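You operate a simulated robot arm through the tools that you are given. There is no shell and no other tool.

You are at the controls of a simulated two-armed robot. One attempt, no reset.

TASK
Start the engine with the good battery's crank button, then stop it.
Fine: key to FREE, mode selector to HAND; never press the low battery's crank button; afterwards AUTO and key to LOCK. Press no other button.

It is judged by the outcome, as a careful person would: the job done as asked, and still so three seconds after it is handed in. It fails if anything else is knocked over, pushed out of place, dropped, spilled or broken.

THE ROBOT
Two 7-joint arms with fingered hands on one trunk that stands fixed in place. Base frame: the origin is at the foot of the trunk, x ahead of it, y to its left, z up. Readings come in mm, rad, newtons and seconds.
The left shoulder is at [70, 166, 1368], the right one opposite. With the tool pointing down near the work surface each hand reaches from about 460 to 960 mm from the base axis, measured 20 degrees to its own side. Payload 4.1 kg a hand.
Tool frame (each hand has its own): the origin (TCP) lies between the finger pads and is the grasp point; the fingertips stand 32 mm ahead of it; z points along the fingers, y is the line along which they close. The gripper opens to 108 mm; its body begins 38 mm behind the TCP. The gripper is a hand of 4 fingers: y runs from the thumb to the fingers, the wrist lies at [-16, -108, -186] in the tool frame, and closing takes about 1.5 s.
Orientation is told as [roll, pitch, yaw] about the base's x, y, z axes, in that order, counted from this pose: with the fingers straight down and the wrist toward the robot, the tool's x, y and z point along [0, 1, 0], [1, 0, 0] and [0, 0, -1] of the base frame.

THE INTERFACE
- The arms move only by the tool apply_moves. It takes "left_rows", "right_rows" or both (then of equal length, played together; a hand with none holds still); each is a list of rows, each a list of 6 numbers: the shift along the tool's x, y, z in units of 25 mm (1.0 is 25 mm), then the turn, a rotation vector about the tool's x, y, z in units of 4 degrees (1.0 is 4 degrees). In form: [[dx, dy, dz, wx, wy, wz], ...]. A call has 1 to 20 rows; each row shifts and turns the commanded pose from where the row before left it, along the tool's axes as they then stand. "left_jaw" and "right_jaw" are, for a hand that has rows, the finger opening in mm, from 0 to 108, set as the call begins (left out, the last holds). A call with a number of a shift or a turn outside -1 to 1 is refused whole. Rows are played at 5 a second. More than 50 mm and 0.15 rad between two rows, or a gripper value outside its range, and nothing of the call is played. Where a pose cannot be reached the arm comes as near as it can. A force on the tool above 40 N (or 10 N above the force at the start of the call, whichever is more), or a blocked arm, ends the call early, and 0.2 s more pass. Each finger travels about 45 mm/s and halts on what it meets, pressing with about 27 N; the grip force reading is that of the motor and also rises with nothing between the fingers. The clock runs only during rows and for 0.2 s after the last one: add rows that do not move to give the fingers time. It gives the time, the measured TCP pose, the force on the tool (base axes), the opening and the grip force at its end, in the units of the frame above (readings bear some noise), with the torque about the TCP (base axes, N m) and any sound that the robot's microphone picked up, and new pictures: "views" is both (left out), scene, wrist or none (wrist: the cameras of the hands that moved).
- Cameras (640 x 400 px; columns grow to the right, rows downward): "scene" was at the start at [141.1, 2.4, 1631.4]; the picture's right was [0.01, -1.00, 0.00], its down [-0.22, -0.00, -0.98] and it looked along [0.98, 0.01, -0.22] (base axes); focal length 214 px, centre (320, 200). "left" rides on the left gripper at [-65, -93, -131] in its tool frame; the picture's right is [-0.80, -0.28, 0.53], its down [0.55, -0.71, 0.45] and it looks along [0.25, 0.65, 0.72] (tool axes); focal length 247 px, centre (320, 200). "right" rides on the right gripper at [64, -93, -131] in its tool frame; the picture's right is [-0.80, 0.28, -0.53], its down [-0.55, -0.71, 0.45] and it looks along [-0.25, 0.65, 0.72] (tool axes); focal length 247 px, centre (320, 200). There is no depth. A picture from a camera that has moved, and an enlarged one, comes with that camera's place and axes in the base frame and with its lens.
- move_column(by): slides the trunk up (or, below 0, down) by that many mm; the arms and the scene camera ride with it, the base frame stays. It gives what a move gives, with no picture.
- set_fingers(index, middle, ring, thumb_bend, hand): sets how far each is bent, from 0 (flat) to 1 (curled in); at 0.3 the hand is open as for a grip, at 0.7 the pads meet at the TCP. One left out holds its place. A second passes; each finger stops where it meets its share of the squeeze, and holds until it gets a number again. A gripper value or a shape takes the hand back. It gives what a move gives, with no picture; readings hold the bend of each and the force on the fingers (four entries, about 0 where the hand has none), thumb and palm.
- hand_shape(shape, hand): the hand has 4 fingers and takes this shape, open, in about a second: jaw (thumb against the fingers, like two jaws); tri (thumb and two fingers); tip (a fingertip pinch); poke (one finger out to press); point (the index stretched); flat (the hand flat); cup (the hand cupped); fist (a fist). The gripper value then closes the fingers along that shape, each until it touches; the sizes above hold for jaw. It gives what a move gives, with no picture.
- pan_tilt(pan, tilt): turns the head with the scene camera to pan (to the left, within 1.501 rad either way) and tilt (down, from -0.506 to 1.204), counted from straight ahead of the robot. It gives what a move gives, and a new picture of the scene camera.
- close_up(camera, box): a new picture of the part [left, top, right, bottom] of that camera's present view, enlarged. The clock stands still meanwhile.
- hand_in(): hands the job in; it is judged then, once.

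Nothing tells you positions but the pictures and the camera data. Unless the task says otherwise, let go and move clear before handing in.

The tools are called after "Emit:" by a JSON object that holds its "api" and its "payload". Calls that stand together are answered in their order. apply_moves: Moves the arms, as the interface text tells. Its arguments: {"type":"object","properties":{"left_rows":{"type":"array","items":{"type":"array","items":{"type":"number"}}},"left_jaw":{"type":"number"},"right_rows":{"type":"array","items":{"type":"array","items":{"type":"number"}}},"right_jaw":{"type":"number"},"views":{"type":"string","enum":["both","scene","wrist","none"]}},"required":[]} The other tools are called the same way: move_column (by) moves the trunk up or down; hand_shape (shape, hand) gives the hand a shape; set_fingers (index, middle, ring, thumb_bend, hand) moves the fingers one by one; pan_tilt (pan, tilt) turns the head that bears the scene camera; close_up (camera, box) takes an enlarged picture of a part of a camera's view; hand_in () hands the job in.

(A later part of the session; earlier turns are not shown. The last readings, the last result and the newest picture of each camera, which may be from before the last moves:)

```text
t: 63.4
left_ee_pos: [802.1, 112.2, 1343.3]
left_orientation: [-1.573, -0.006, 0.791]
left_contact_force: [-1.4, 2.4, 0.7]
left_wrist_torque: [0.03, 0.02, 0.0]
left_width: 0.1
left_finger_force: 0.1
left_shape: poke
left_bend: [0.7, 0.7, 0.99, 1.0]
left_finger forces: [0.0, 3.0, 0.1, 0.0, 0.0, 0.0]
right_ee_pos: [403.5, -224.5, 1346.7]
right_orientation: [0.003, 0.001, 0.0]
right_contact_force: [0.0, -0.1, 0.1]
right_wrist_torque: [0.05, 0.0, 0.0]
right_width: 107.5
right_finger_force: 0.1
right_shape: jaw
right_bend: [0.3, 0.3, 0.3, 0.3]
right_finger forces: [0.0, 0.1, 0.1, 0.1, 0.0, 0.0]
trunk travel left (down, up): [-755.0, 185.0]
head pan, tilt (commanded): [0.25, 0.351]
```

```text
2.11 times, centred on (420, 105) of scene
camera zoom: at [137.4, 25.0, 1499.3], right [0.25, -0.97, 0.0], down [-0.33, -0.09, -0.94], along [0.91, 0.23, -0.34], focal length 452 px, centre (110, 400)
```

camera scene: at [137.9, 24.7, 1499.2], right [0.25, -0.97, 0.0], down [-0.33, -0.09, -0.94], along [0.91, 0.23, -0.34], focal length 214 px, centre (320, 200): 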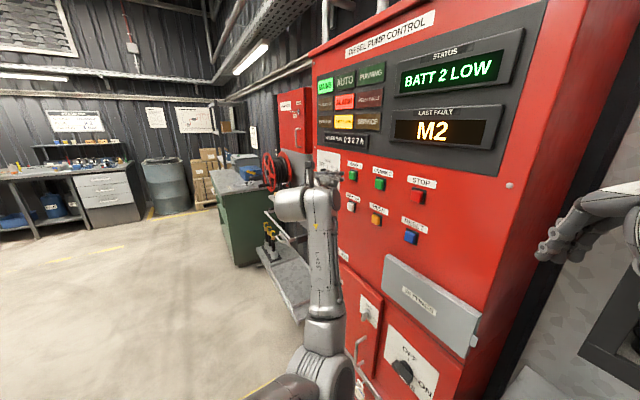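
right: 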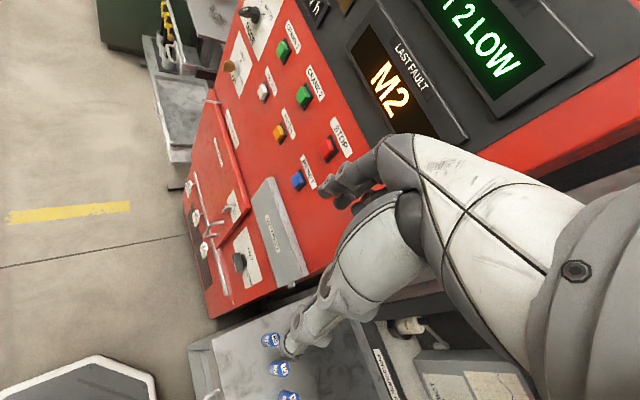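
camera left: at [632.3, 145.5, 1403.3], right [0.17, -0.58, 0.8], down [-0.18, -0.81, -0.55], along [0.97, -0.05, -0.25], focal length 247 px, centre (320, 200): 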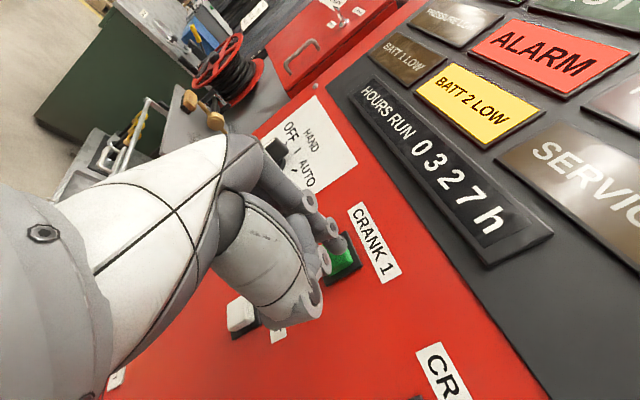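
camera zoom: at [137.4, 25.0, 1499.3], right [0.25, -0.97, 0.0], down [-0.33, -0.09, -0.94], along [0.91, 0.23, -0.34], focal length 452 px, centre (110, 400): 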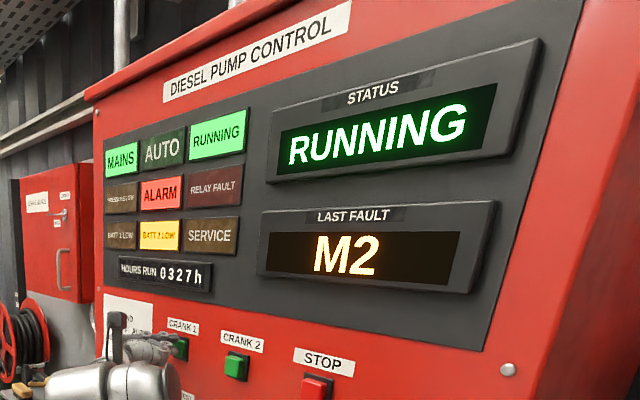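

RUNNING is lit: the engine started on battery 1. I release CRANK 1 by backing straight off, then slide right at a safe distance toward STOP.

Emit:
{"api": "apply_moves", "payload": {"left_rows": [[0, 0, -0.6, 0, 0, 0], [0, 0, -1, 0, 0, 0], [0, 0, -1, 0, 0, 0], [0, 0, -1, 0, 0, 0], [0, 0, -1, 0, 0, 0]], "views": "none"}}

Emit:
{"api": "apply_moves", "payload": {"left_rows": [[0, -0.95, 0, 0, 0, 0], [0, -0.95, 0, 0, 0, 0], [0, -0.95, 0, 0, 0, 0], [0, -0.95, 0, 0, 0, 0], [0, -0.95, 0, 0, 0, 0], [0, -0.95, 0, 0, 0, 0], [0, -0.95, 0, 0, 0, 0], [0, -0.95, 0, 0, 0, 0], [0, -0.95, 0, 0, 0, 0], [0, -0.95, 0, 0, 0, 0]], "views": "both"}}

Emit:
{"api": "close_up", "payload": {"camera": "left", "box": [260, 130, 500, 330]}}

Emit:
{"api": "close_up", "payload": {"camera": "scene", "box": [340, 140, 500, 240]}}

```text
t: 64.6
left_ee_pos: [719.2, 186.9, 1341.8]
left_orientation: [-1.57, 0.001, 0.78]
left_contact_force: [0.8, 0.4, -0.3]
left_wrist_torque: [0.0, 0.0, -0.01]
left_width: 0.0
left_finger_force: 0.1
left_shape: poke
left_bend: [0.7, 0.7, 0.99, 1.0]
left_finger forces: [0.1, 0.0, 0.1, 0.1, 0.0, 0.0]
right_ee_pos: [405.0, -224.1, 1346.5]
right_orientation: [0.003, 0.0, -0.002]
right_contact_force: [0.2, -0.1, 1.3]
right_wrist_torque: [0.0, 0.0, 0.03]
right_width: 107.7
right_finger_force: 0.1
right_shape: jaw
right_bend: [0.3, 0.3, 0.3, 0.3]
right_finger forces: [0.0, 0.0, 0.0, 0.0, 0.0, 0.0]
trunk travel left (down, up): [-755.0, 185.0]
head pan, tilt (commanded): [0.25, 0.351]
```

```text
t: 66.3
left_ee_pos: [608.7, 105.6, 1350.8]
left_orientation: [-1.544, -0.093, 0.876]
left_contact_force: [0.6, -0.1, 0.0]
left_wrist_torque: [-0.03, 0.04, 0.0]
left_width: 0.0
left_finger_force: 0.1
left_shape: poke
left_bend: [0.7, 0.7, 0.99, 1.0]
left_finger forces: [0.0, 0.1, 0.0, 0.1, 0.0, 0.0]
right_ee_pos: [404.7, -226.5, 1346.3]
right_orientation: [0.001, 0.0, -0.002]
right_contact_force: [0.3, 0.5, -0.7]
right_wrist_torque: [-0.02, -0.01, -0.01]
right_width: 107.5
right_finger_force: 0.0
right_shape: jaw
right_bend: [0.3, 0.3, 0.3, 0.3]
right_finger forces: [0.0, 0.0, 0.0, 0.1, 0.0, 0.0]
trunk travel left (down, up): [-755.0, 185.0]
head pan, tilt (commanded): [0.25, 0.351]
stopped in row 8 (left hand): the arm was blocked; the commanded pose is now the measured one
camera scene: at [137.7, 23.9, 1499.3], right [0.25, -0.97, 0.0], down [-0.33, -0.08, -0.94], along [0.91, 0.23, -0.34], focal length 214 px, centre (320, 200)
camera left: at [445.8, 112.5, 1408.8], right [0.2, -0.63, 0.75], down [-0.08, -0.78, -0.63], along [0.98, 0.06, -0.21], focal length 247 px, centre (320, 200)
```

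scene: 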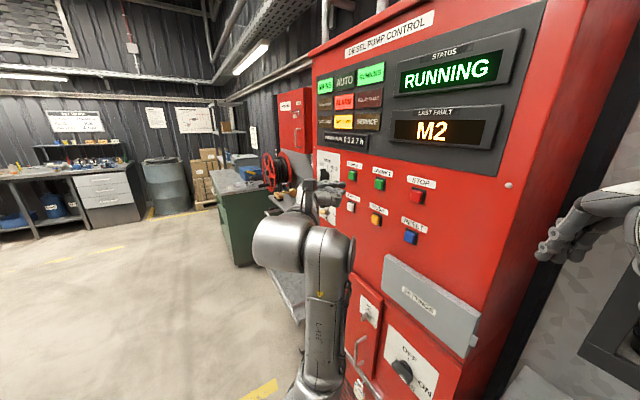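
left: 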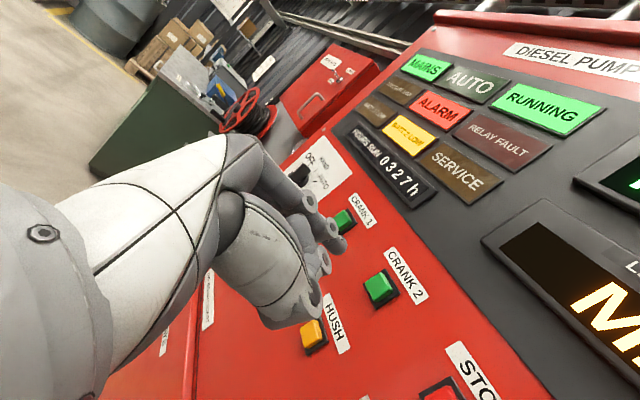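

```text
2.00 times, centred on (380, 230) of left
camera zoom: at [445.8, 112.5, 1408.8], right [0.2, -0.63, 0.75], down [-0.08, -0.78, -0.63], along [0.98, 0.06, -0.21], focal length 494 px, centre (200, 140)
```

zoom: 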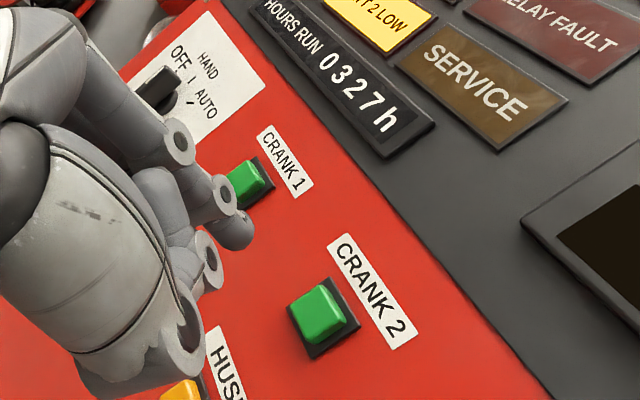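

```text
4.00 times, centred on (420, 190) of scene
camera zoom: at [137.7, 23.9, 1499.3], right [0.25, -0.97, 0.0], down [-0.33, -0.08, -0.94], along [0.91, 0.23, -0.34], focal length 858 px, centre (-80, 240)
```

zoom: 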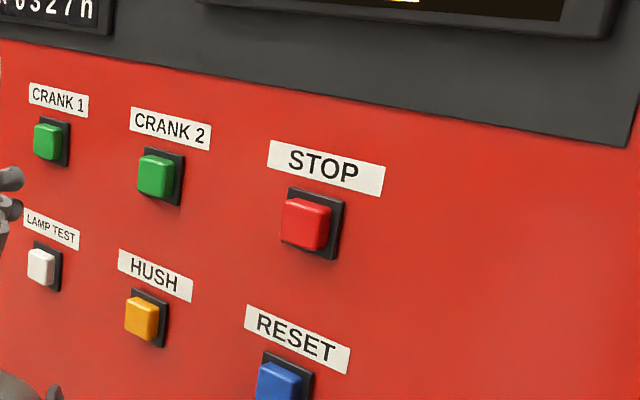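

The arm hit a joint block with the wrist on the right side, with the engine RUNNING and no contact. I'll back off, straighten the hand, and turn it so the wrist hangs below instead, which should reach STOP more easily.

Emit:
{"api": "apply_moves", "payload": {"left_rows": [[0, 1, -0.5, 0, 0, 0], [0, 1, -0.5, 0, 0, 0], [0, 0, 0, 0.8, -0.38, 0], [0, 0, 0, 0.5, 0, 0.5], [0, 0, 0, 0, 0, 1], [0, 0, 0, 0, 0, 1], [0, 0, 0, 0, 0, 1], [0, 0, 0, 0, 0, 1], [0, 0, 0, 0, 0, 1], [0, 0, 0, 0, 0, 1], [0, 0, 0, 0, 0, 1], [0, 0, 0, 0, 0, 1], [0, 0, 0, 0, 0, 1], [0, 0, 0, 0, 0, 1]], "views": "none"}}

Emit:
{"api": "apply_moves", "payload": {"left_rows": [[0, 0, 0, 0, 0, 1], [0, 0, 0, 0, 0, 1], [0, 0, 0, 0, 0, 1], [0, 0, 0, 0, 0, 1], [0, 0, 0, 0, 0, 1], [0, 0, 0, 0, 0, 1], [0, 0, 0, 0, 0, 1], [0, 0, 0, 0, 0, 1], [0, 0, 0, 0, 0, 1], [0, 0, 0, 0, 0, 1], [0, 0, 0, 0, 0, 0.7]], "views": "both"}}

```text
t: 69.3
left_ee_pos: [623.0, 161.2, 1355.8]
left_orientation: [-1.559, -0.825, 0.777]
left_contact_force: [0.5, -0.3, 0.0]
left_wrist_torque: [0.0, 0.01, 0.01]
left_width: 0.0
left_finger_force: 0.0
left_shape: poke
left_bend: [0.7, 0.7, 0.99, 1.0]
left_finger forces: [0.0, 0.0, 0.0, 0.1, 0.0, 0.0]
right_ee_pos: [404.3, -226.0, 1348.0]
right_orientation: [0.002, 0.002, 0.001]
right_contact_force: [0.2, -0.9, -0.3]
right_wrist_torque: [-0.06, 0.02, 0.02]
right_width: 107.7
right_finger_force: 0.1
right_shape: jaw
right_bend: [0.3, 0.3, 0.3, 0.3]
right_finger forces: [0.0, 0.1, 0.0, 0.0, 0.1, 0.0]
trunk travel left (down, up): [-755.0, 185.0]
head pan, tilt (commanded): [0.25, 0.351]
```

```text
t: 71.7
left_ee_pos: [622.5, 159.3, 1354.9]
left_orientation: [0.141, -1.563, -0.926]
left_contact_force: [0.0, 0.2, 0.9]
left_wrist_torque: [0.0, 0.03, 0.0]
left_width: 0.0
left_finger_force: 0.0
left_shape: poke
left_bend: [0.7, 0.7, 0.99, 1.0]
left_finger forces: [0.1, 0.1, 0.0, 0.0, 0.0, 0.1]
right_ee_pos: [404.6, -226.1, 1347.0]
right_orientation: [0.001, 0.0, -0.001]
right_contact_force: [1.7, -0.5, -0.3]
right_wrist_torque: [0.02, 0.02, 0.01]
right_width: 107.5
right_finger_force: 0.0
right_shape: jaw
right_bend: [0.3, 0.3, 0.3, 0.3]
right_finger forces: [0.1, 0.0, 0.0, 0.0, 0.0, 0.0]
trunk travel left (down, up): [-755.0, 185.0]
head pan, tilt (commanded): [0.25, 0.351]
camera scene: at [138.0, 24.6, 1499.2], right [0.25, -0.97, 0.0], down [-0.33, -0.09, -0.94], along [0.91, 0.23, -0.34], focal length 214 px, centre (320, 200)
camera left: at [482.3, 207.3, 1263.2], right [-0.19, -0.94, -0.29], down [0.7, 0.08, -0.71], along [0.69, -0.34, 0.64], focal length 247 px, centre (320, 200)
```

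scene: 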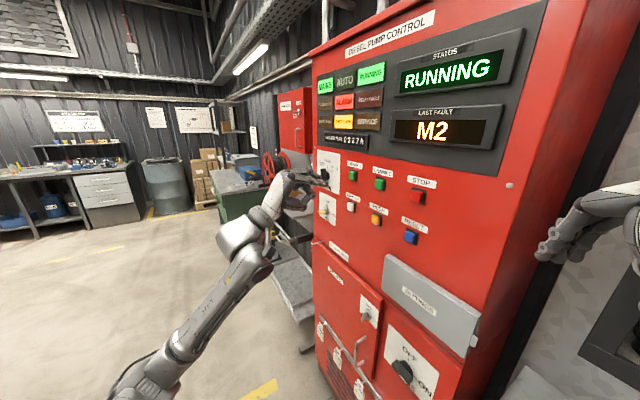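
left: 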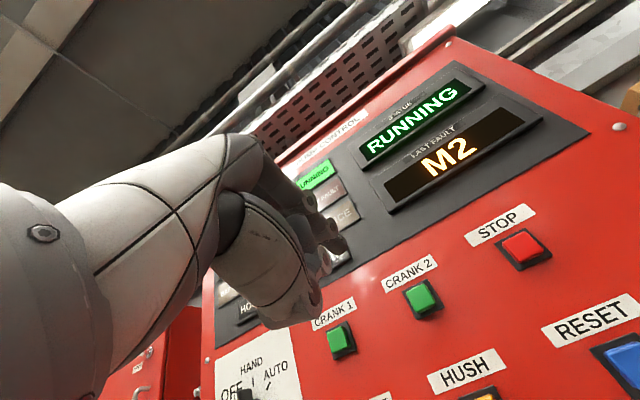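

STOP triangulates to about [653, -77, 1337] and the hand now has its wrist below. I'll slide right in front of STOP at a safe distance.

Emit:
{"api": "apply_moves", "payload": {"left_rows": [[-0.84, -0.12, 0, 0, 0, 0], [-0.84, -0.12, 0, 0, 0, 0], [-0.84, -0.12, 0, 0, 0, 0], [-0.84, -0.12, 0, 0, 0, 0], [-0.84, -0.12, 0, 0, 0, 0], [-0.84, -0.12, 0, 0, 0, 0], [-0.84, -0.12, 0, 0, 0, 0], [0, 0, 0, 0, 0, 0]], "views": "both"}}

Emit:
{"api": "close_up", "payload": {"camera": "left", "box": [280, 150, 520, 330]}}

Emit:
{"api": "close_up", "payload": {"camera": "scene", "box": [340, 140, 500, 240]}}

```text
t: 73.5
left_ee_pos: [519.7, 56.1, 1335.8]
left_orientation: [0.043, -1.563, -0.829]
left_contact_force: [-1.0, 0.5, 0.6]
left_wrist_torque: [0.0, 0.0, -0.02]
left_width: 0.1
left_finger_force: 0.0
left_shape: poke
left_bend: [0.7, 0.7, 0.99, 1.0]
left_finger forces: [0.0, 0.0, 0.0, 0.0, 0.0, 0.0]
right_ee_pos: [404.1, -225.3, 1346.6]
right_orientation: [0.002, 0.002, -0.001]
right_contact_force: [-0.6, 0.4, -0.7]
right_wrist_torque: [0.0, 0.03, 0.0]
right_width: 107.6
right_finger_force: 0.1
right_shape: jaw
right_bend: [0.3, 0.3, 0.3, 0.3]
right_finger forces: [0.0, 0.0, 0.1, 0.0, 0.0, 0.0]
trunk travel left (down, up): [-755.0, 185.0]
head pan, tilt (commanded): [0.25, 0.351]
camera scene: at [138.3, 24.9, 1499.2], right [0.25, -0.97, 0.0], down [-0.33, -0.09, -0.94], along [0.91, 0.23, -0.34], focal length 214 px, centre (320, 200)
camera left: at [379.2, 103.0, 1243.2], right [-0.19, -0.94, -0.29], down [0.7, 0.08, -0.71], along [0.69, -0.34, 0.64], focal length 247 px, centre (320, 200)
```

scene: 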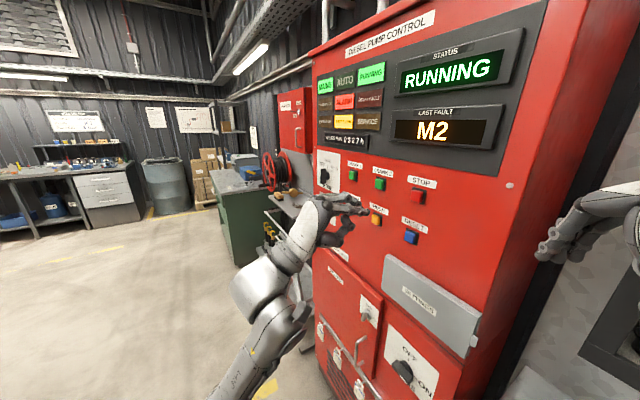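
left: 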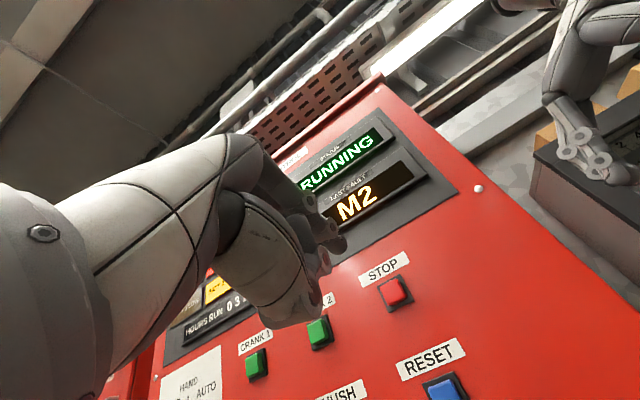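

```text
2.22 times, centred on (400, 240) of left
camera zoom: at [379.2, 103.0, 1243.2], right [-0.19, -0.94, -0.29], down [0.7, 0.08, -0.71], along [0.69, -0.34, 0.64], focal length 549 px, centre (142, 111)
```

zoom: 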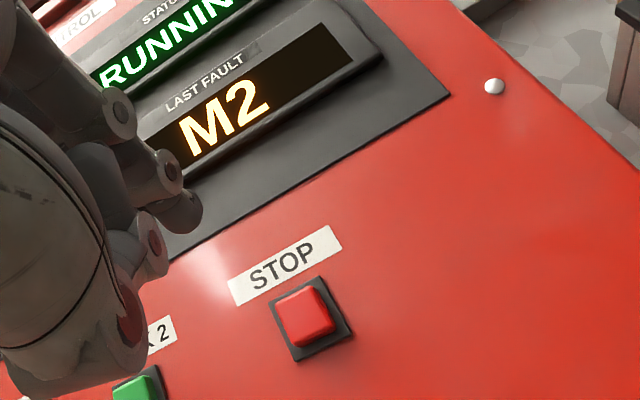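

```text
4.00 times, centred on (420, 190) of scene
camera zoom: at [138.3, 24.9, 1499.2], right [0.25, -0.97, 0.0], down [-0.33, -0.09, -0.94], along [0.91, 0.23, -0.34], focal length 858 px, centre (-80, 240)
```

zoom: 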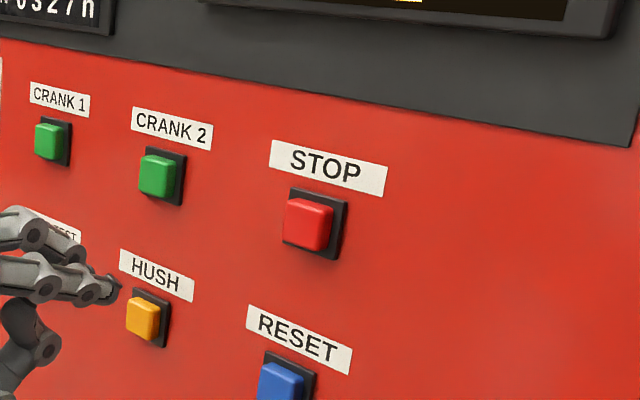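

STOP lies almost straight ahead of the fingertips. I'll advance to about 25 mm off and check alignment.

Emit:
{"api": "apply_moves", "payload": {"left_rows": [[0, -0.12, 0.9, 0, 0, 0], [0, 0, 0.9, 0, 0, 0], [0, 0, 0.9, 0, 0, 0], [0, 0, 0.9, 0, 0, 0], [0, 0, 0.9, 0, 0, 0], [0, 0, 0.8, 0, 0, 0], [0, 0, 0, 0, 0, 0]], "views": "both"}}

Emit:
{"api": "close_up", "payload": {"camera": "left", "box": [260, 150, 420, 300]}}

Emit:
{"api": "close_up", "payload": {"camera": "scene", "box": [370, 160, 450, 210]}}

```text
t: 75.1
left_ee_pos: [612.0, -35.9, 1330.9]
left_orientation: [0.12, -1.561, -0.904]
left_contact_force: [-0.4, 0.3, -0.3]
left_wrist_torque: [-0.01, -0.01, -0.02]
left_width: 0.1
left_finger_force: 0.1
left_shape: poke
left_bend: [0.7, 0.7, 0.99, 1.0]
left_finger forces: [0.1, 0.0, 0.0, 0.0, 0.0, 0.0]
right_ee_pos: [404.7, -224.6, 1347.0]
right_orientation: [0.002, 0.001, -0.001]
right_contact_force: [1.2, -0.5, -0.4]
right_wrist_torque: [-0.01, 0.03, 0.02]
right_width: 107.8
right_finger_force: 0.0
right_shape: jaw
right_bend: [0.3, 0.3, 0.3, 0.3]
right_finger forces: [0.0, 0.0, 0.1, 0.0, 0.1, 0.0]
trunk travel left (down, up): [-755.0, 185.0]
head pan, tilt (commanded): [0.25, 0.351]
camera scene: at [137.8, 24.7, 1499.2], right [0.25, -0.97, 0.0], down [-0.33, -0.09, -0.94], along [0.91, 0.23, -0.34], focal length 214 px, centre (320, 200)
camera left: at [472.4, 11.5, 1238.8], right [-0.19, -0.94, -0.29], down [0.7, 0.08, -0.71], along [0.69, -0.34, 0.64], focal length 247 px, centre (320, 200)
```

scene: 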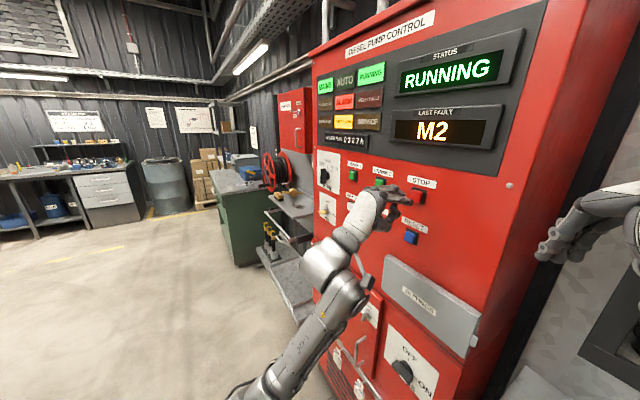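
left: 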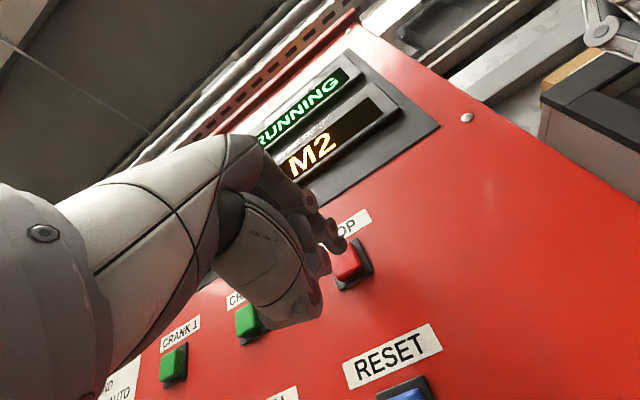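

```text
2.67 times, centred on (340, 225) of left
camera zoom: at [472.4, 11.5, 1238.8], right [-0.19, -0.94, -0.29], down [0.7, 0.08, -0.71], along [0.69, -0.34, 0.64], focal length 659 px, centre (267, 133)
```

zoom: 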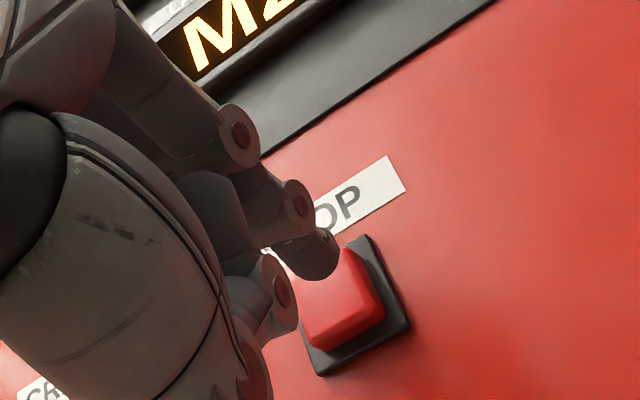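

```text
8.00 times, centred on (410, 185) of scene
camera zoom: at [137.8, 24.7, 1499.2], right [0.25, -0.97, 0.0], down [-0.33, -0.09, -0.94], along [0.91, 0.23, -0.34], focal length 1716 px, centre (-400, 320)
```

zoom: 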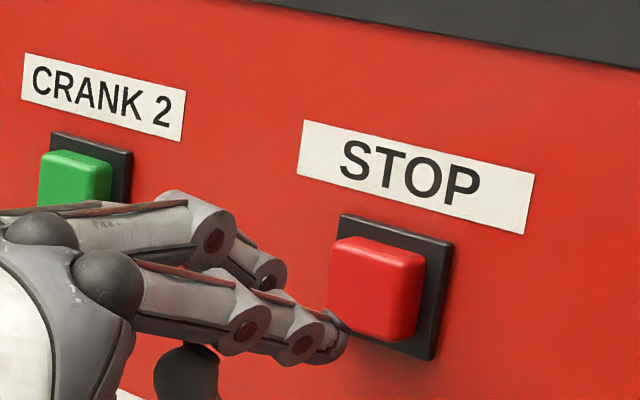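

The view matches the one I had just before pressing CRANK 1, so alignment on STOP is good. Advancing to near contact, then pressing in small steps.

Emit:
{"api": "apply_moves", "payload": {"left_rows": [[0, 0, 0.4, 0, 0, 0], [0, 0, 0.4, 0, 0, 0], [0, 0, 0.1, 0, 0, 0], [0, 0, 0.1, 0, 0, 0], [0, 0, 0, 0, 0, 0]], "views": "wrist"}}

Emit:
{"api": "close_up", "payload": {"camera": "left", "box": [290, 190, 402, 290]}}

Emit:
{"api": "close_up", "payload": {"camera": "scene", "box": [370, 160, 450, 210]}}

```text
t: 76.3
left_ee_pos: [628.9, -56.4, 1330.0]
left_orientation: [0.089, -1.562, -0.878]
left_contact_force: [-0.6, 0.4, -0.1]
left_wrist_torque: [-0.01, -0.02, -0.01]
left_width: 0.0
left_finger_force: 0.1
left_shape: poke
left_bend: [0.7, 0.7, 0.99, 1.0]
left_finger forces: [0.0, 0.7, 0.0, 0.1, 0.0, 0.0]
right_ee_pos: [404.3, -225.7, 1346.0]
right_orientation: [0.002, 0.001, -0.001]
right_contact_force: [0.3, 0.4, 0.3]
right_wrist_torque: [-0.01, 0.03, -0.04]
right_width: 107.5
right_finger_force: 0.1
right_shape: jaw
right_bend: [0.3, 0.3, 0.3, 0.3]
right_finger forces: [0.1, 0.0, 0.0, 0.1, 0.0, 0.0]
trunk travel left (down, up): [-755.0, 185.0]
head pan, tilt (commanded): [0.25, 0.351]
camera left: at [488.5, -7.6, 1238.4], right [-0.19, -0.94, -0.29], down [0.7, 0.08, -0.71], along [0.69, -0.34, 0.64], focal length 247 px, centre (320, 200)
```

left: 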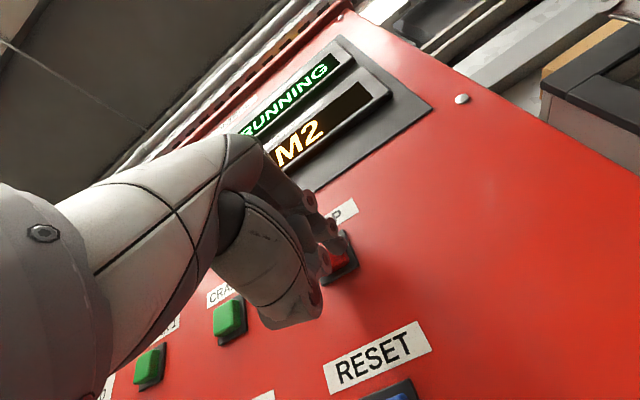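

```text
4.00 times, centred on (346, 240) of left
camera zoom: at [488.5, -7.6, 1238.4], right [-0.19, -0.94, -0.29], down [0.7, 0.08, -0.71], along [0.69, -0.34, 0.64], focal length 988 px, centre (216, 40)
```

zoom: 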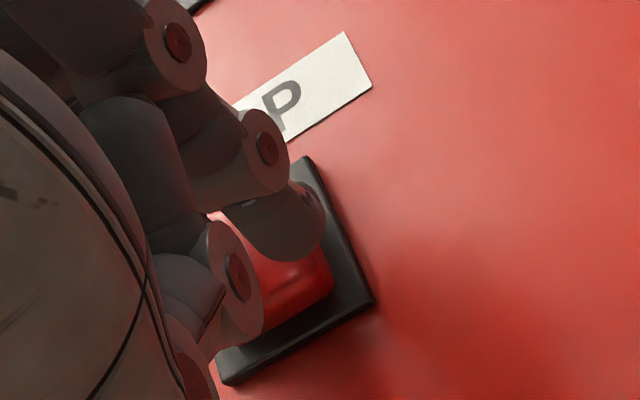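

```text
8.00 times, centred on (410, 185) of scene
camera zoom: at [137.8, 24.5, 1499.3], right [0.25, -0.97, 0.0], down [-0.33, -0.09, -0.94], along [0.91, 0.23, -0.34], focal length 1716 px, centre (-400, 320)
```

zoom: 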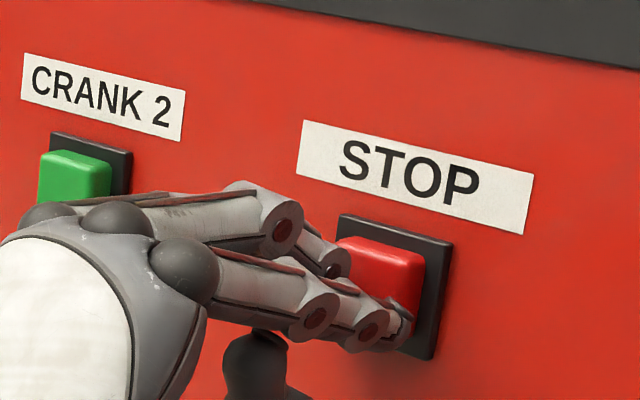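

Light contact on STOP. Pressing now.

Emit:
{"api": "apply_moves", "payload": {"left_rows": [[0, 0, 0.08, 0, 0, 0], [0, 0, 0.08, 0, 0, 0], [0, 0, 0.08, 0, 0, 0], [0, 0, 0.06, 0, 0, 0]], "views": "none"}}

Emit:
{"api": "close_up", "payload": {"camera": "scene", "box": [300, 10, 540, 200]}}

```text
t: 77.3
left_ee_pos: [631.7, -59.6, 1331.4]
left_orientation: [0.09, -1.563, -0.877]
left_contact_force: [-3.9, 3.7, -0.3]
left_wrist_torque: [-0.02, 0.0, 0.06]
left_width: 0.1
left_finger_force: 0.0
left_shape: poke
left_bend: [0.7, 0.7, 0.99, 1.0]
left_finger forces: [0.0, 5.3, 0.1, 0.0, 0.1, 0.1]
right_ee_pos: [404.3, -224.5, 1346.9]
right_orientation: [0.0, 0.001, 0.001]
right_contact_force: [-0.5, -0.4, -0.5]
right_wrist_torque: [-0.06, -0.04, 0.01]
right_width: 107.2
right_finger_force: 0.0
right_shape: jaw
right_bend: [0.3, 0.3, 0.3, 0.3]
right_finger forces: [0.0, 0.0, 0.0, 0.0, 0.0, 0.0]
trunk travel left (down, up): [-755.0, 185.0]
head pan, tilt (commanded): [0.25, 0.351]
heard: click
```

```text
2.11 times, centred on (420, 105) of scene
camera zoom: at [136.9, 25.4, 1499.3], right [0.25, -0.97, 0.0], down [-0.33, -0.09, -0.94], along [0.91, 0.23, -0.34], focal length 452 px, centre (110, 400)
```

zoom: 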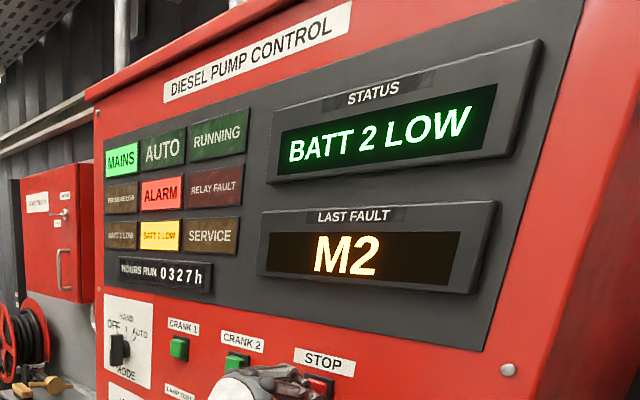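

The click came, RUNNING went out and the status is back to BATT 2 LOW: the engine is stopped. I'll back straight off STOP and travel left toward the mode knob at a safe distance.

Emit:
{"api": "apply_moves", "payload": {"left_rows": [[0, 0, -0.6, 0, 0, 0], [0, 0, -1, 0, 0, 0], [0, 0, -1, 0, 0, 0], [0, 0, -1, 0, 0, 0], [0, 0, -1, 0, 0, 0], [0, 0, -1, 0, 0, 0], [0, 0, -1, 0, 0, 0]], "views": "none"}}

Emit:
{"api": "apply_moves", "payload": {"left_rows": [[0.9, 0, 0, 0, 0, 0], [0.9, 0, 0, 0, 0, 0], [0.9, 0, 0, 0, 0, 0], [0.9, 0, 0, 0, 0, 0], [0.9, 0, 0, 0, 0, 0], [0.9, 0, 0, 0, 0, 0], [0.9, 0, 0, 0, 0, 0], [0.9, 0, 0, 0, 0, 0], [0.9, 0, 0, 0, 0, 0], [0.9, 0, 0, 0, 0, 0], [0.9, 0, 0, 0, 0, 0], [0.9, 0, 0, 0, 0, 0], [0.9, 0, 0, 0, 0, 0], [0.9, 0, 0, 0, 0, 0], [0.9, 0, 0, 0, 0, 0], [0.9, 0, 0, 0, 0, 0], [0.9, 0, 0, 0, 0, 0]], "views": "both"}}

```text
t: 78.9
left_ee_pos: [515.4, 56.9, 1331.3]
left_orientation: [-0.021, -1.562, -0.766]
left_contact_force: [0.0, 0.3, 0.1]
left_wrist_torque: [-0.06, -0.03, 0.0]
left_width: 0.0
left_finger_force: 0.0
left_shape: poke
left_bend: [0.7, 0.7, 0.99, 1.0]
left_finger forces: [0.0, 0.0, 0.1, 0.0, 0.1, 0.1]
right_ee_pos: [403.4, -224.6, 1348.1]
right_orientation: [-0.001, 0.0, 0.0]
right_contact_force: [0.5, 0.4, 1.0]
right_wrist_torque: [-0.03, 0.01, 0.0]
right_width: 107.5
right_finger_force: 0.1
right_shape: jaw
right_bend: [0.3, 0.3, 0.3, 0.3]
right_finger forces: [0.0, 0.0, 0.0, 0.0, 0.1, 0.0]
trunk travel left (down, up): [-755.0, 185.0]
head pan, tilt (commanded): [0.25, 0.351]
```

```text
t: 82.5
left_ee_pos: [789.7, 330.7, 1331.3]
left_orientation: [0.025, -1.561, -0.812]
left_contact_force: [0.8, -0.3, -0.3]
left_wrist_torque: [0.01, 0.01, 0.02]
left_width: 0.1
left_finger_force: 0.0
left_shape: poke
left_bend: [0.7, 0.7, 0.99, 1.0]
left_finger forces: [0.0, 0.0, 0.1, 0.0, 0.0, 0.0]
right_ee_pos: [406.3, -226.4, 1346.3]
right_orientation: [0.002, 0.002, 0.0]
right_contact_force: [0.4, -0.1, -0.2]
right_wrist_torque: [0.02, 0.0, 0.0]
right_width: 107.6
right_finger_force: 0.0
right_shape: jaw
right_bend: [0.3, 0.3, 0.3, 0.3]
right_finger forces: [0.0, 0.0, 0.0, 0.1, 0.1, 0.0]
trunk travel left (down, up): [-755.0, 185.0]
head pan, tilt (commanded): [0.25, 0.351]
camera scene: at [138.9, 24.4, 1499.1], right [0.25, -0.97, 0.0], down [-0.33, -0.08, -0.94], along [0.91, 0.23, -0.34], focal length 214 px, centre (320, 200)
camera left: at [649.2, 377.1, 1239.5], right [-0.19, -0.94, -0.29], down [0.7, 0.08, -0.71], along [0.69, -0.34, 0.64], focal length 247 px, centre (320, 200)
```

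scene: 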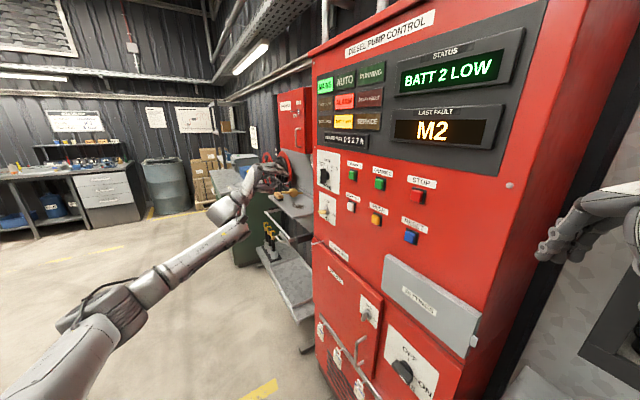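
left: 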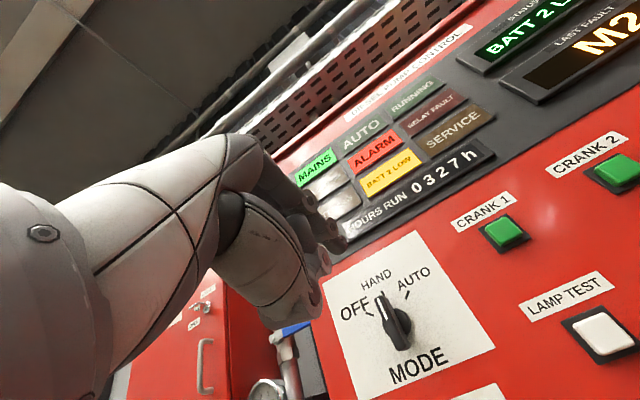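

The hand is in free space in front of the mode area. I'll reopen the hand to the jaw shape and rotate back to horizontal closing, then move to the stand-off in front of the mode knob.

Emit:
{"api": "hand_shape", "payload": {"hand": "left", "shape": "jaw"}}

Emit:
{"api": "apply_moves", "payload": {"left_rows": [[0, 0, 0, 0, 0, -1], [0, 0, 0, 0, 0, -1], [0, 0, 0, 0, 0, -1], [0, 0, 0, 0, 0, -1], [0, 0, 0, 0, 0, -1], [0, 0, 0, 0, 0, -1], [0, 0, 0, 0, 0, -1], [0, 0, 0, 0, 0, -1], [0, 0, 0, 0, 0, -1], [0, 0, 0, 0, 0, -1], [0, 0, 0, 0, 0, -1]], "left_jaw": 108, "views": "none"}}

Emit:
{"api": "apply_moves", "payload": {"left_rows": [[0, 0, 0, 0, 0, -1], [0, 0, 0, 0, 0, -1], [0, 0, 0, 0, 0, -1], [0, 0, 0, 0, 0, -1], [0, 0, 0, 0, 0, -1], [0, 0, 0, 0, 0, -1], [0, 0, 0, 0, 0, -1], [0, 0, 0, 0, 0, -1], [0, 0, 0, 0, 0, -1], [0, 0, 0, 0, 0, -1], [0, 0, 0, 0, 0, -0.75], [0.5, 0.24, 0.7, 0, 0, 0], [0.47, 0.24, 0.7, 0, 0, 0], [0, 0, 0.7, 0, 0, 0], [0, 0, 0, 0, 0, 0]], "views": "both"}}

Emit:
{"api": "close_up", "payload": {"camera": "left", "box": [260, 170, 460, 330]}}

Emit:
{"api": "close_up", "payload": {"camera": "scene", "box": [290, 145, 386, 205]}}

```text
t: 83.4
left_ee_pos: [788.0, 327.9, 1332.8]
left_orientation: [0.066, -1.562, -0.854]
left_contact_force: [0.0, 0.5, -0.2]
left_wrist_torque: [0.01, -0.02, 0.05]
left_width: 107.8
left_finger_force: 0.0
left_shape: jaw
left_bend: [0.3, 0.3, 0.3, 0.3]
left_finger forces: [0.0, 0.0, 0.0, 0.1, 0.0, 0.0]
right_ee_pos: [404.7, -226.0, 1346.0]
right_orientation: [0.002, 0.0, 0.001]
right_contact_force: [0.4, 0.0, 0.1]
right_wrist_torque: [-0.01, -0.01, 0.0]
right_width: 107.5
right_finger_force: 0.2
right_shape: jaw
right_bend: [0.3, 0.3, 0.3, 0.3]
right_finger forces: [0.1, 0.0, 0.0, 0.1, 0.0, 0.0]
trunk travel left (down, up): [-755.0, 185.0]
head pan, tilt (commanded): [0.25, 0.351]
```

```text
t: 85.8
left_ee_pos: [788.8, 326.8, 1331.9]
left_orientation: [-1.556, -0.803, 0.774]
left_contact_force: [0.6, -0.4, 0.2]
left_wrist_torque: [-0.01, 0.0, 0.0]
left_width: 107.7
left_finger_force: 0.1
left_shape: jaw
left_bend: [0.3, 0.3, 0.3, 0.3]
left_finger forces: [0.0, 0.0, 0.0, 0.0, 0.1, 0.1]
right_ee_pos: [405.1, -225.2, 1346.4]
right_orientation: [0.002, 0.002, 0.0]
right_contact_force: [-0.2, -0.3, -0.4]
right_wrist_torque: [-0.01, -0.01, -0.05]
right_width: 107.8
right_finger_force: 0.1
right_shape: jaw
right_bend: [0.3, 0.3, 0.3, 0.3]
right_finger forces: [0.0, 0.0, 0.0, 0.0, 0.0, 0.0]
trunk travel left (down, up): [-755.0, 185.0]
head pan, tilt (commanded): [0.25, 0.351]
```

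```text
t: 89.0
left_ee_pos: [835.8, 299.6, 1308.7]
left_orientation: [-1.562, -0.052, 0.784]
left_contact_force: [0.3, -0.4, 0.6]
left_wrist_torque: [0.0, -0.01, 0.01]
left_width: 107.8
left_finger_force: 0.0
left_shape: jaw
left_bend: [0.3, 0.3, 0.3, 0.3]
left_finger forces: [0.0, 0.1, 0.0, 0.0, 0.1, 0.1]
right_ee_pos: [404.7, -224.5, 1347.5]
right_orientation: [0.002, -0.001, 0.0]
right_contact_force: [-0.2, -0.2, -0.3]
right_wrist_torque: [-0.02, -0.01, -0.01]
right_width: 107.4
right_finger_force: 0.1
right_shape: jaw
right_bend: [0.3, 0.3, 0.3, 0.3]
right_finger forces: [0.0, 0.0, 0.1, 0.0, 0.1, 0.0]
trunk travel left (down, up): [-755.0, 185.0]
head pan, tilt (commanded): [0.25, 0.351]
camera scene: at [138.1, 24.8, 1499.2], right [0.25, -0.97, 0.0], down [-0.33, -0.09, -0.94], along [0.91, 0.23, -0.34], focal length 214 px, centre (320, 200)
camera left: at [674.6, 323.5, 1368.9], right [0.15, -0.61, 0.78], down [-0.17, -0.79, -0.59], along [0.97, -0.04, -0.22], focal length 247 px, centre (320, 200)
```

scene: 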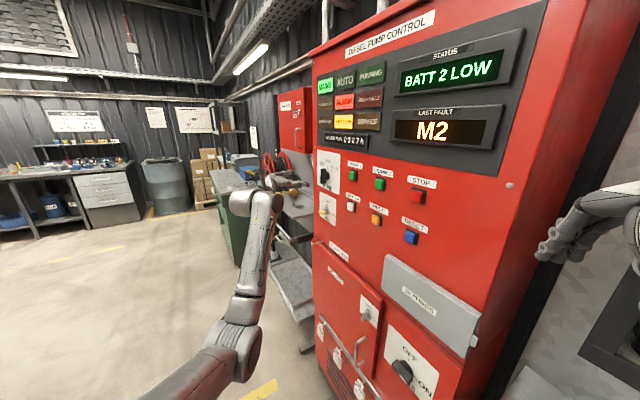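
left: 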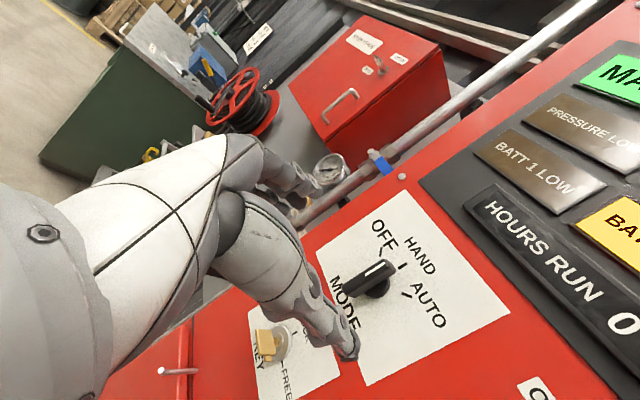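

```text
2.50 times, centred on (360, 250) of left
camera zoom: at [674.6, 323.5, 1368.9], right [0.15, -0.61, 0.78], down [-0.17, -0.79, -0.59], along [0.97, -0.04, -0.22], focal length 617 px, centre (220, 75)
```

zoom: 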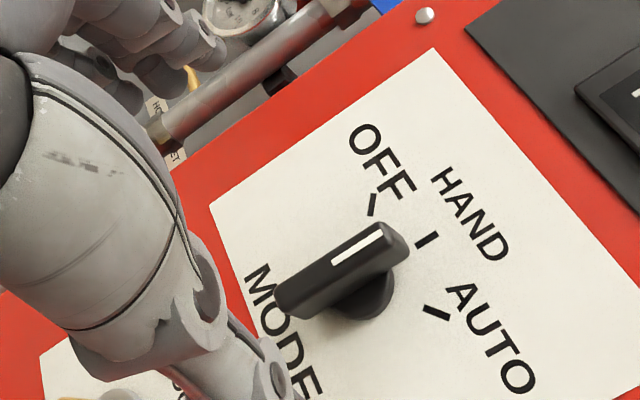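

```text
6.67 times, centred on (338, 175) of scene
camera zoom: at [138.1, 24.8, 1499.2], right [0.25, -0.97, 0.0], down [-0.33, -0.09, -0.94], along [0.91, 0.23, -0.34], focal length 1430 px, centre (200, 367)
```

zoom: 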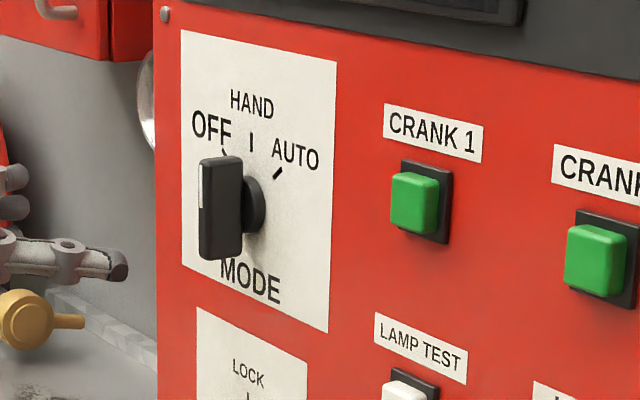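

Lined up. I advance 100 mm to the same grip pose used before and close on the bar.

Emit:
{"api": "apply_moves", "payload": {"left_rows": [[0.06, 0.06, 1, 0, 0, 0], [0, 0, 1, 0, 0, 0], [0, 0, 1, 0, 0, 0], [0, 0, 0.98, 0, 0, 0], [0, 0, 0, 0, 0, 0]], "views": "wrist"}}

Emit:
{"api": "close_up", "payload": {"camera": "left", "box": [240, 150, 400, 300]}}

Emit:
{"api": "close_up", "payload": {"camera": "scene", "box": [300, 150, 380, 200]}}

```text
t: 90.2
left_ee_pos: [907.8, 227.1, 1304.3]
left_orientation: [-1.562, -0.051, 0.785]
left_contact_force: [-0.9, 0.7, 0.9]
left_wrist_torque: [-0.01, 0.04, -0.02]
left_width: 108.0
left_finger_force: 0.1
left_shape: jaw
left_bend: [0.3, 0.3, 0.3, 0.3]
left_finger forces: [0.1, 0.0, 0.0, 0.0, 0.0, 0.1]
right_ee_pos: [404.6, -225.0, 1347.7]
right_orientation: [0.002, -0.002, -0.002]
right_contact_force: [1.0, 0.6, -1.0]
right_wrist_torque: [-0.01, 0.01, 0.0]
right_width: 107.7
right_finger_force: 0.1
right_shape: jaw
right_bend: [0.3, 0.3, 0.3, 0.3]
right_finger forces: [0.1, 0.0, 0.1, 0.0, 0.0, 0.1]
trunk travel left (down, up): [-755.0, 185.0]
head pan, tilt (commanded): [0.25, 0.351]
camera left: at [745.4, 251.7, 1362.9], right [0.15, -0.61, 0.78], down [-0.17, -0.79, -0.59], along [0.97, -0.04, -0.22], focal length 247 px, centre (320, 200)
```

left: 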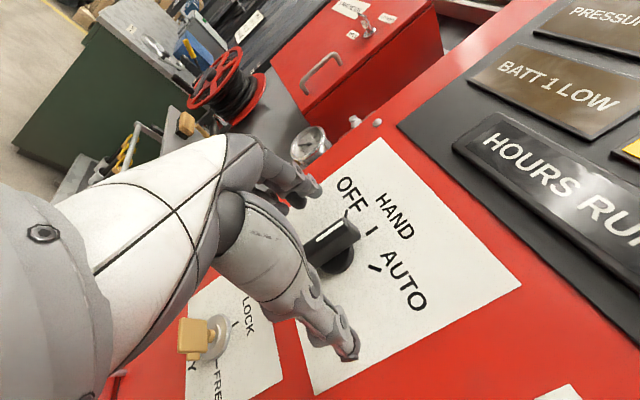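

```text
2.67 times, centred on (320, 225) of left
camera zoom: at [745.4, 251.7, 1362.9], right [0.15, -0.61, 0.78], down [-0.17, -0.79, -0.59], along [0.97, -0.04, -0.22], focal length 659 px, centre (320, 133)
```

zoom: 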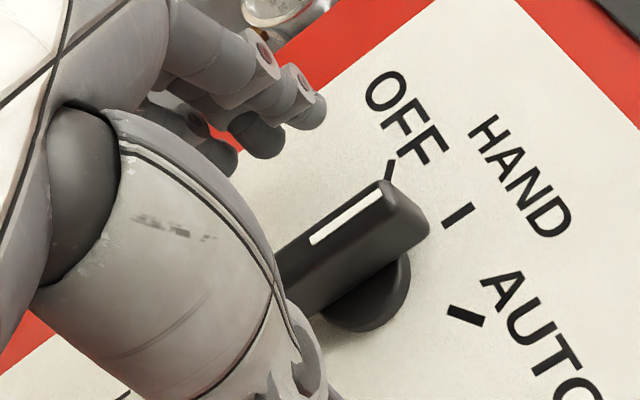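

```text
8.00 times, centred on (340, 175) of scene
camera zoom: at [137.8, 25.1, 1499.2], right [0.25, -0.97, 0.0], down [-0.33, -0.09, -0.94], along [0.91, 0.23, -0.34], focal length 1716 px, centre (160, 400)
```

zoom: 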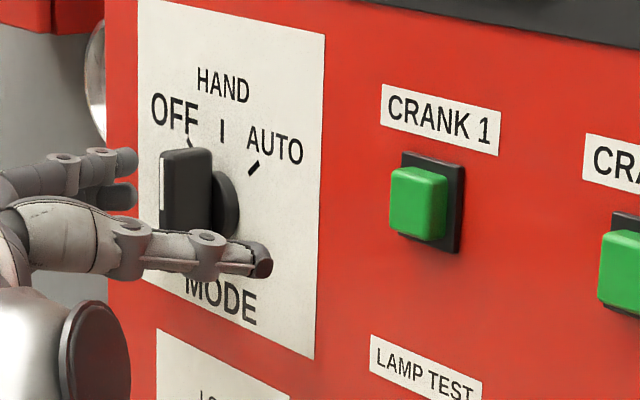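

Emit:
{"api": "apply_moves", "payload": {"left_rows": [[-0.12, 0.04, 0, 0, 0, 0], [0, 0, 0, 0, 0, 0], [0, 0, 0, 0, 0, 0], [0, 0, 0, 0, 0, 0], [0, 0, 0, 0, 0, 0], [0, 0, 0, 0, 0, 0], [0, 0, 0, 0, 0, 0], [0, 0, 0, 0, 0, 0], [0, 0, 0, 0, 0, 0], [0, 0, 0, 0, 0, 0], [0, 0, 0, 0, 0, 0]], "left_jaw": 0, "views": "wrist"}}

Emit:
{"api": "close_up", "payload": {"camera": "scene", "box": [300, 150, 380, 200]}}

```text
t: 92.6
left_ee_pos: [907.7, 227.2, 1305.6]
left_orientation: [-1.562, -0.052, 0.783]
left_contact_force: [1.4, 0.0, -1.1]
left_wrist_torque: [0.01, -0.02, 0.04]
left_width: 8.6
left_finger_force: 26.9
left_shape: jaw
left_bend: [0.73, 0.59, 0.6, 0.68]
left_finger forces: [13.9, 7.0, 3.2, 0.0, 23.5, 0.0]
right_ee_pos: [406.2, -224.8, 1346.5]
right_orientation: [0.002, 0.001, -0.001]
right_contact_force: [-0.2, -0.1, 0.0]
right_wrist_torque: [0.03, 0.01, -0.01]
right_width: 107.7
right_finger_force: 0.0
right_shape: jaw
right_bend: [0.3, 0.3, 0.3, 0.3]
right_finger forces: [0.0, 0.0, 0.0, 0.0, 0.0, 0.1]
trunk travel left (down, up): [-755.0, 185.0]
head pan, tilt (commanded): [0.25, 0.351]
camera left: at [746.6, 252.0, 1366.3], right [0.15, -0.61, 0.78], down [-0.17, -0.79, -0.59], along [0.97, -0.04, -0.22], focal length 247 px, centre (320, 200)
```

left: 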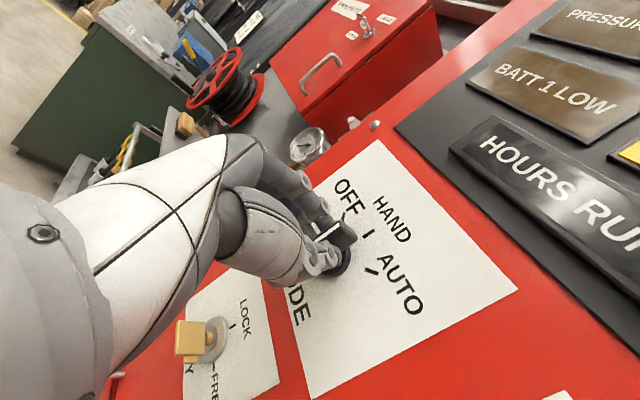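

```text
8.00 times, centred on (340, 175) of scene
camera zoom: at [138.5, 24.3, 1499.2], right [0.25, -0.97, 0.0], down [-0.33, -0.08, -0.94], along [0.91, 0.23, -0.34], focal length 1716 px, centre (160, 400)
```

zoom: 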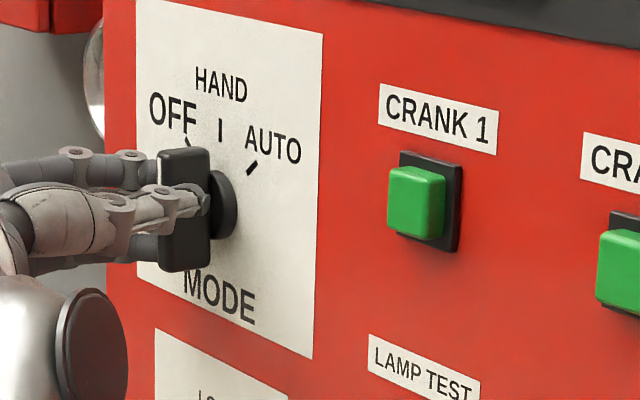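

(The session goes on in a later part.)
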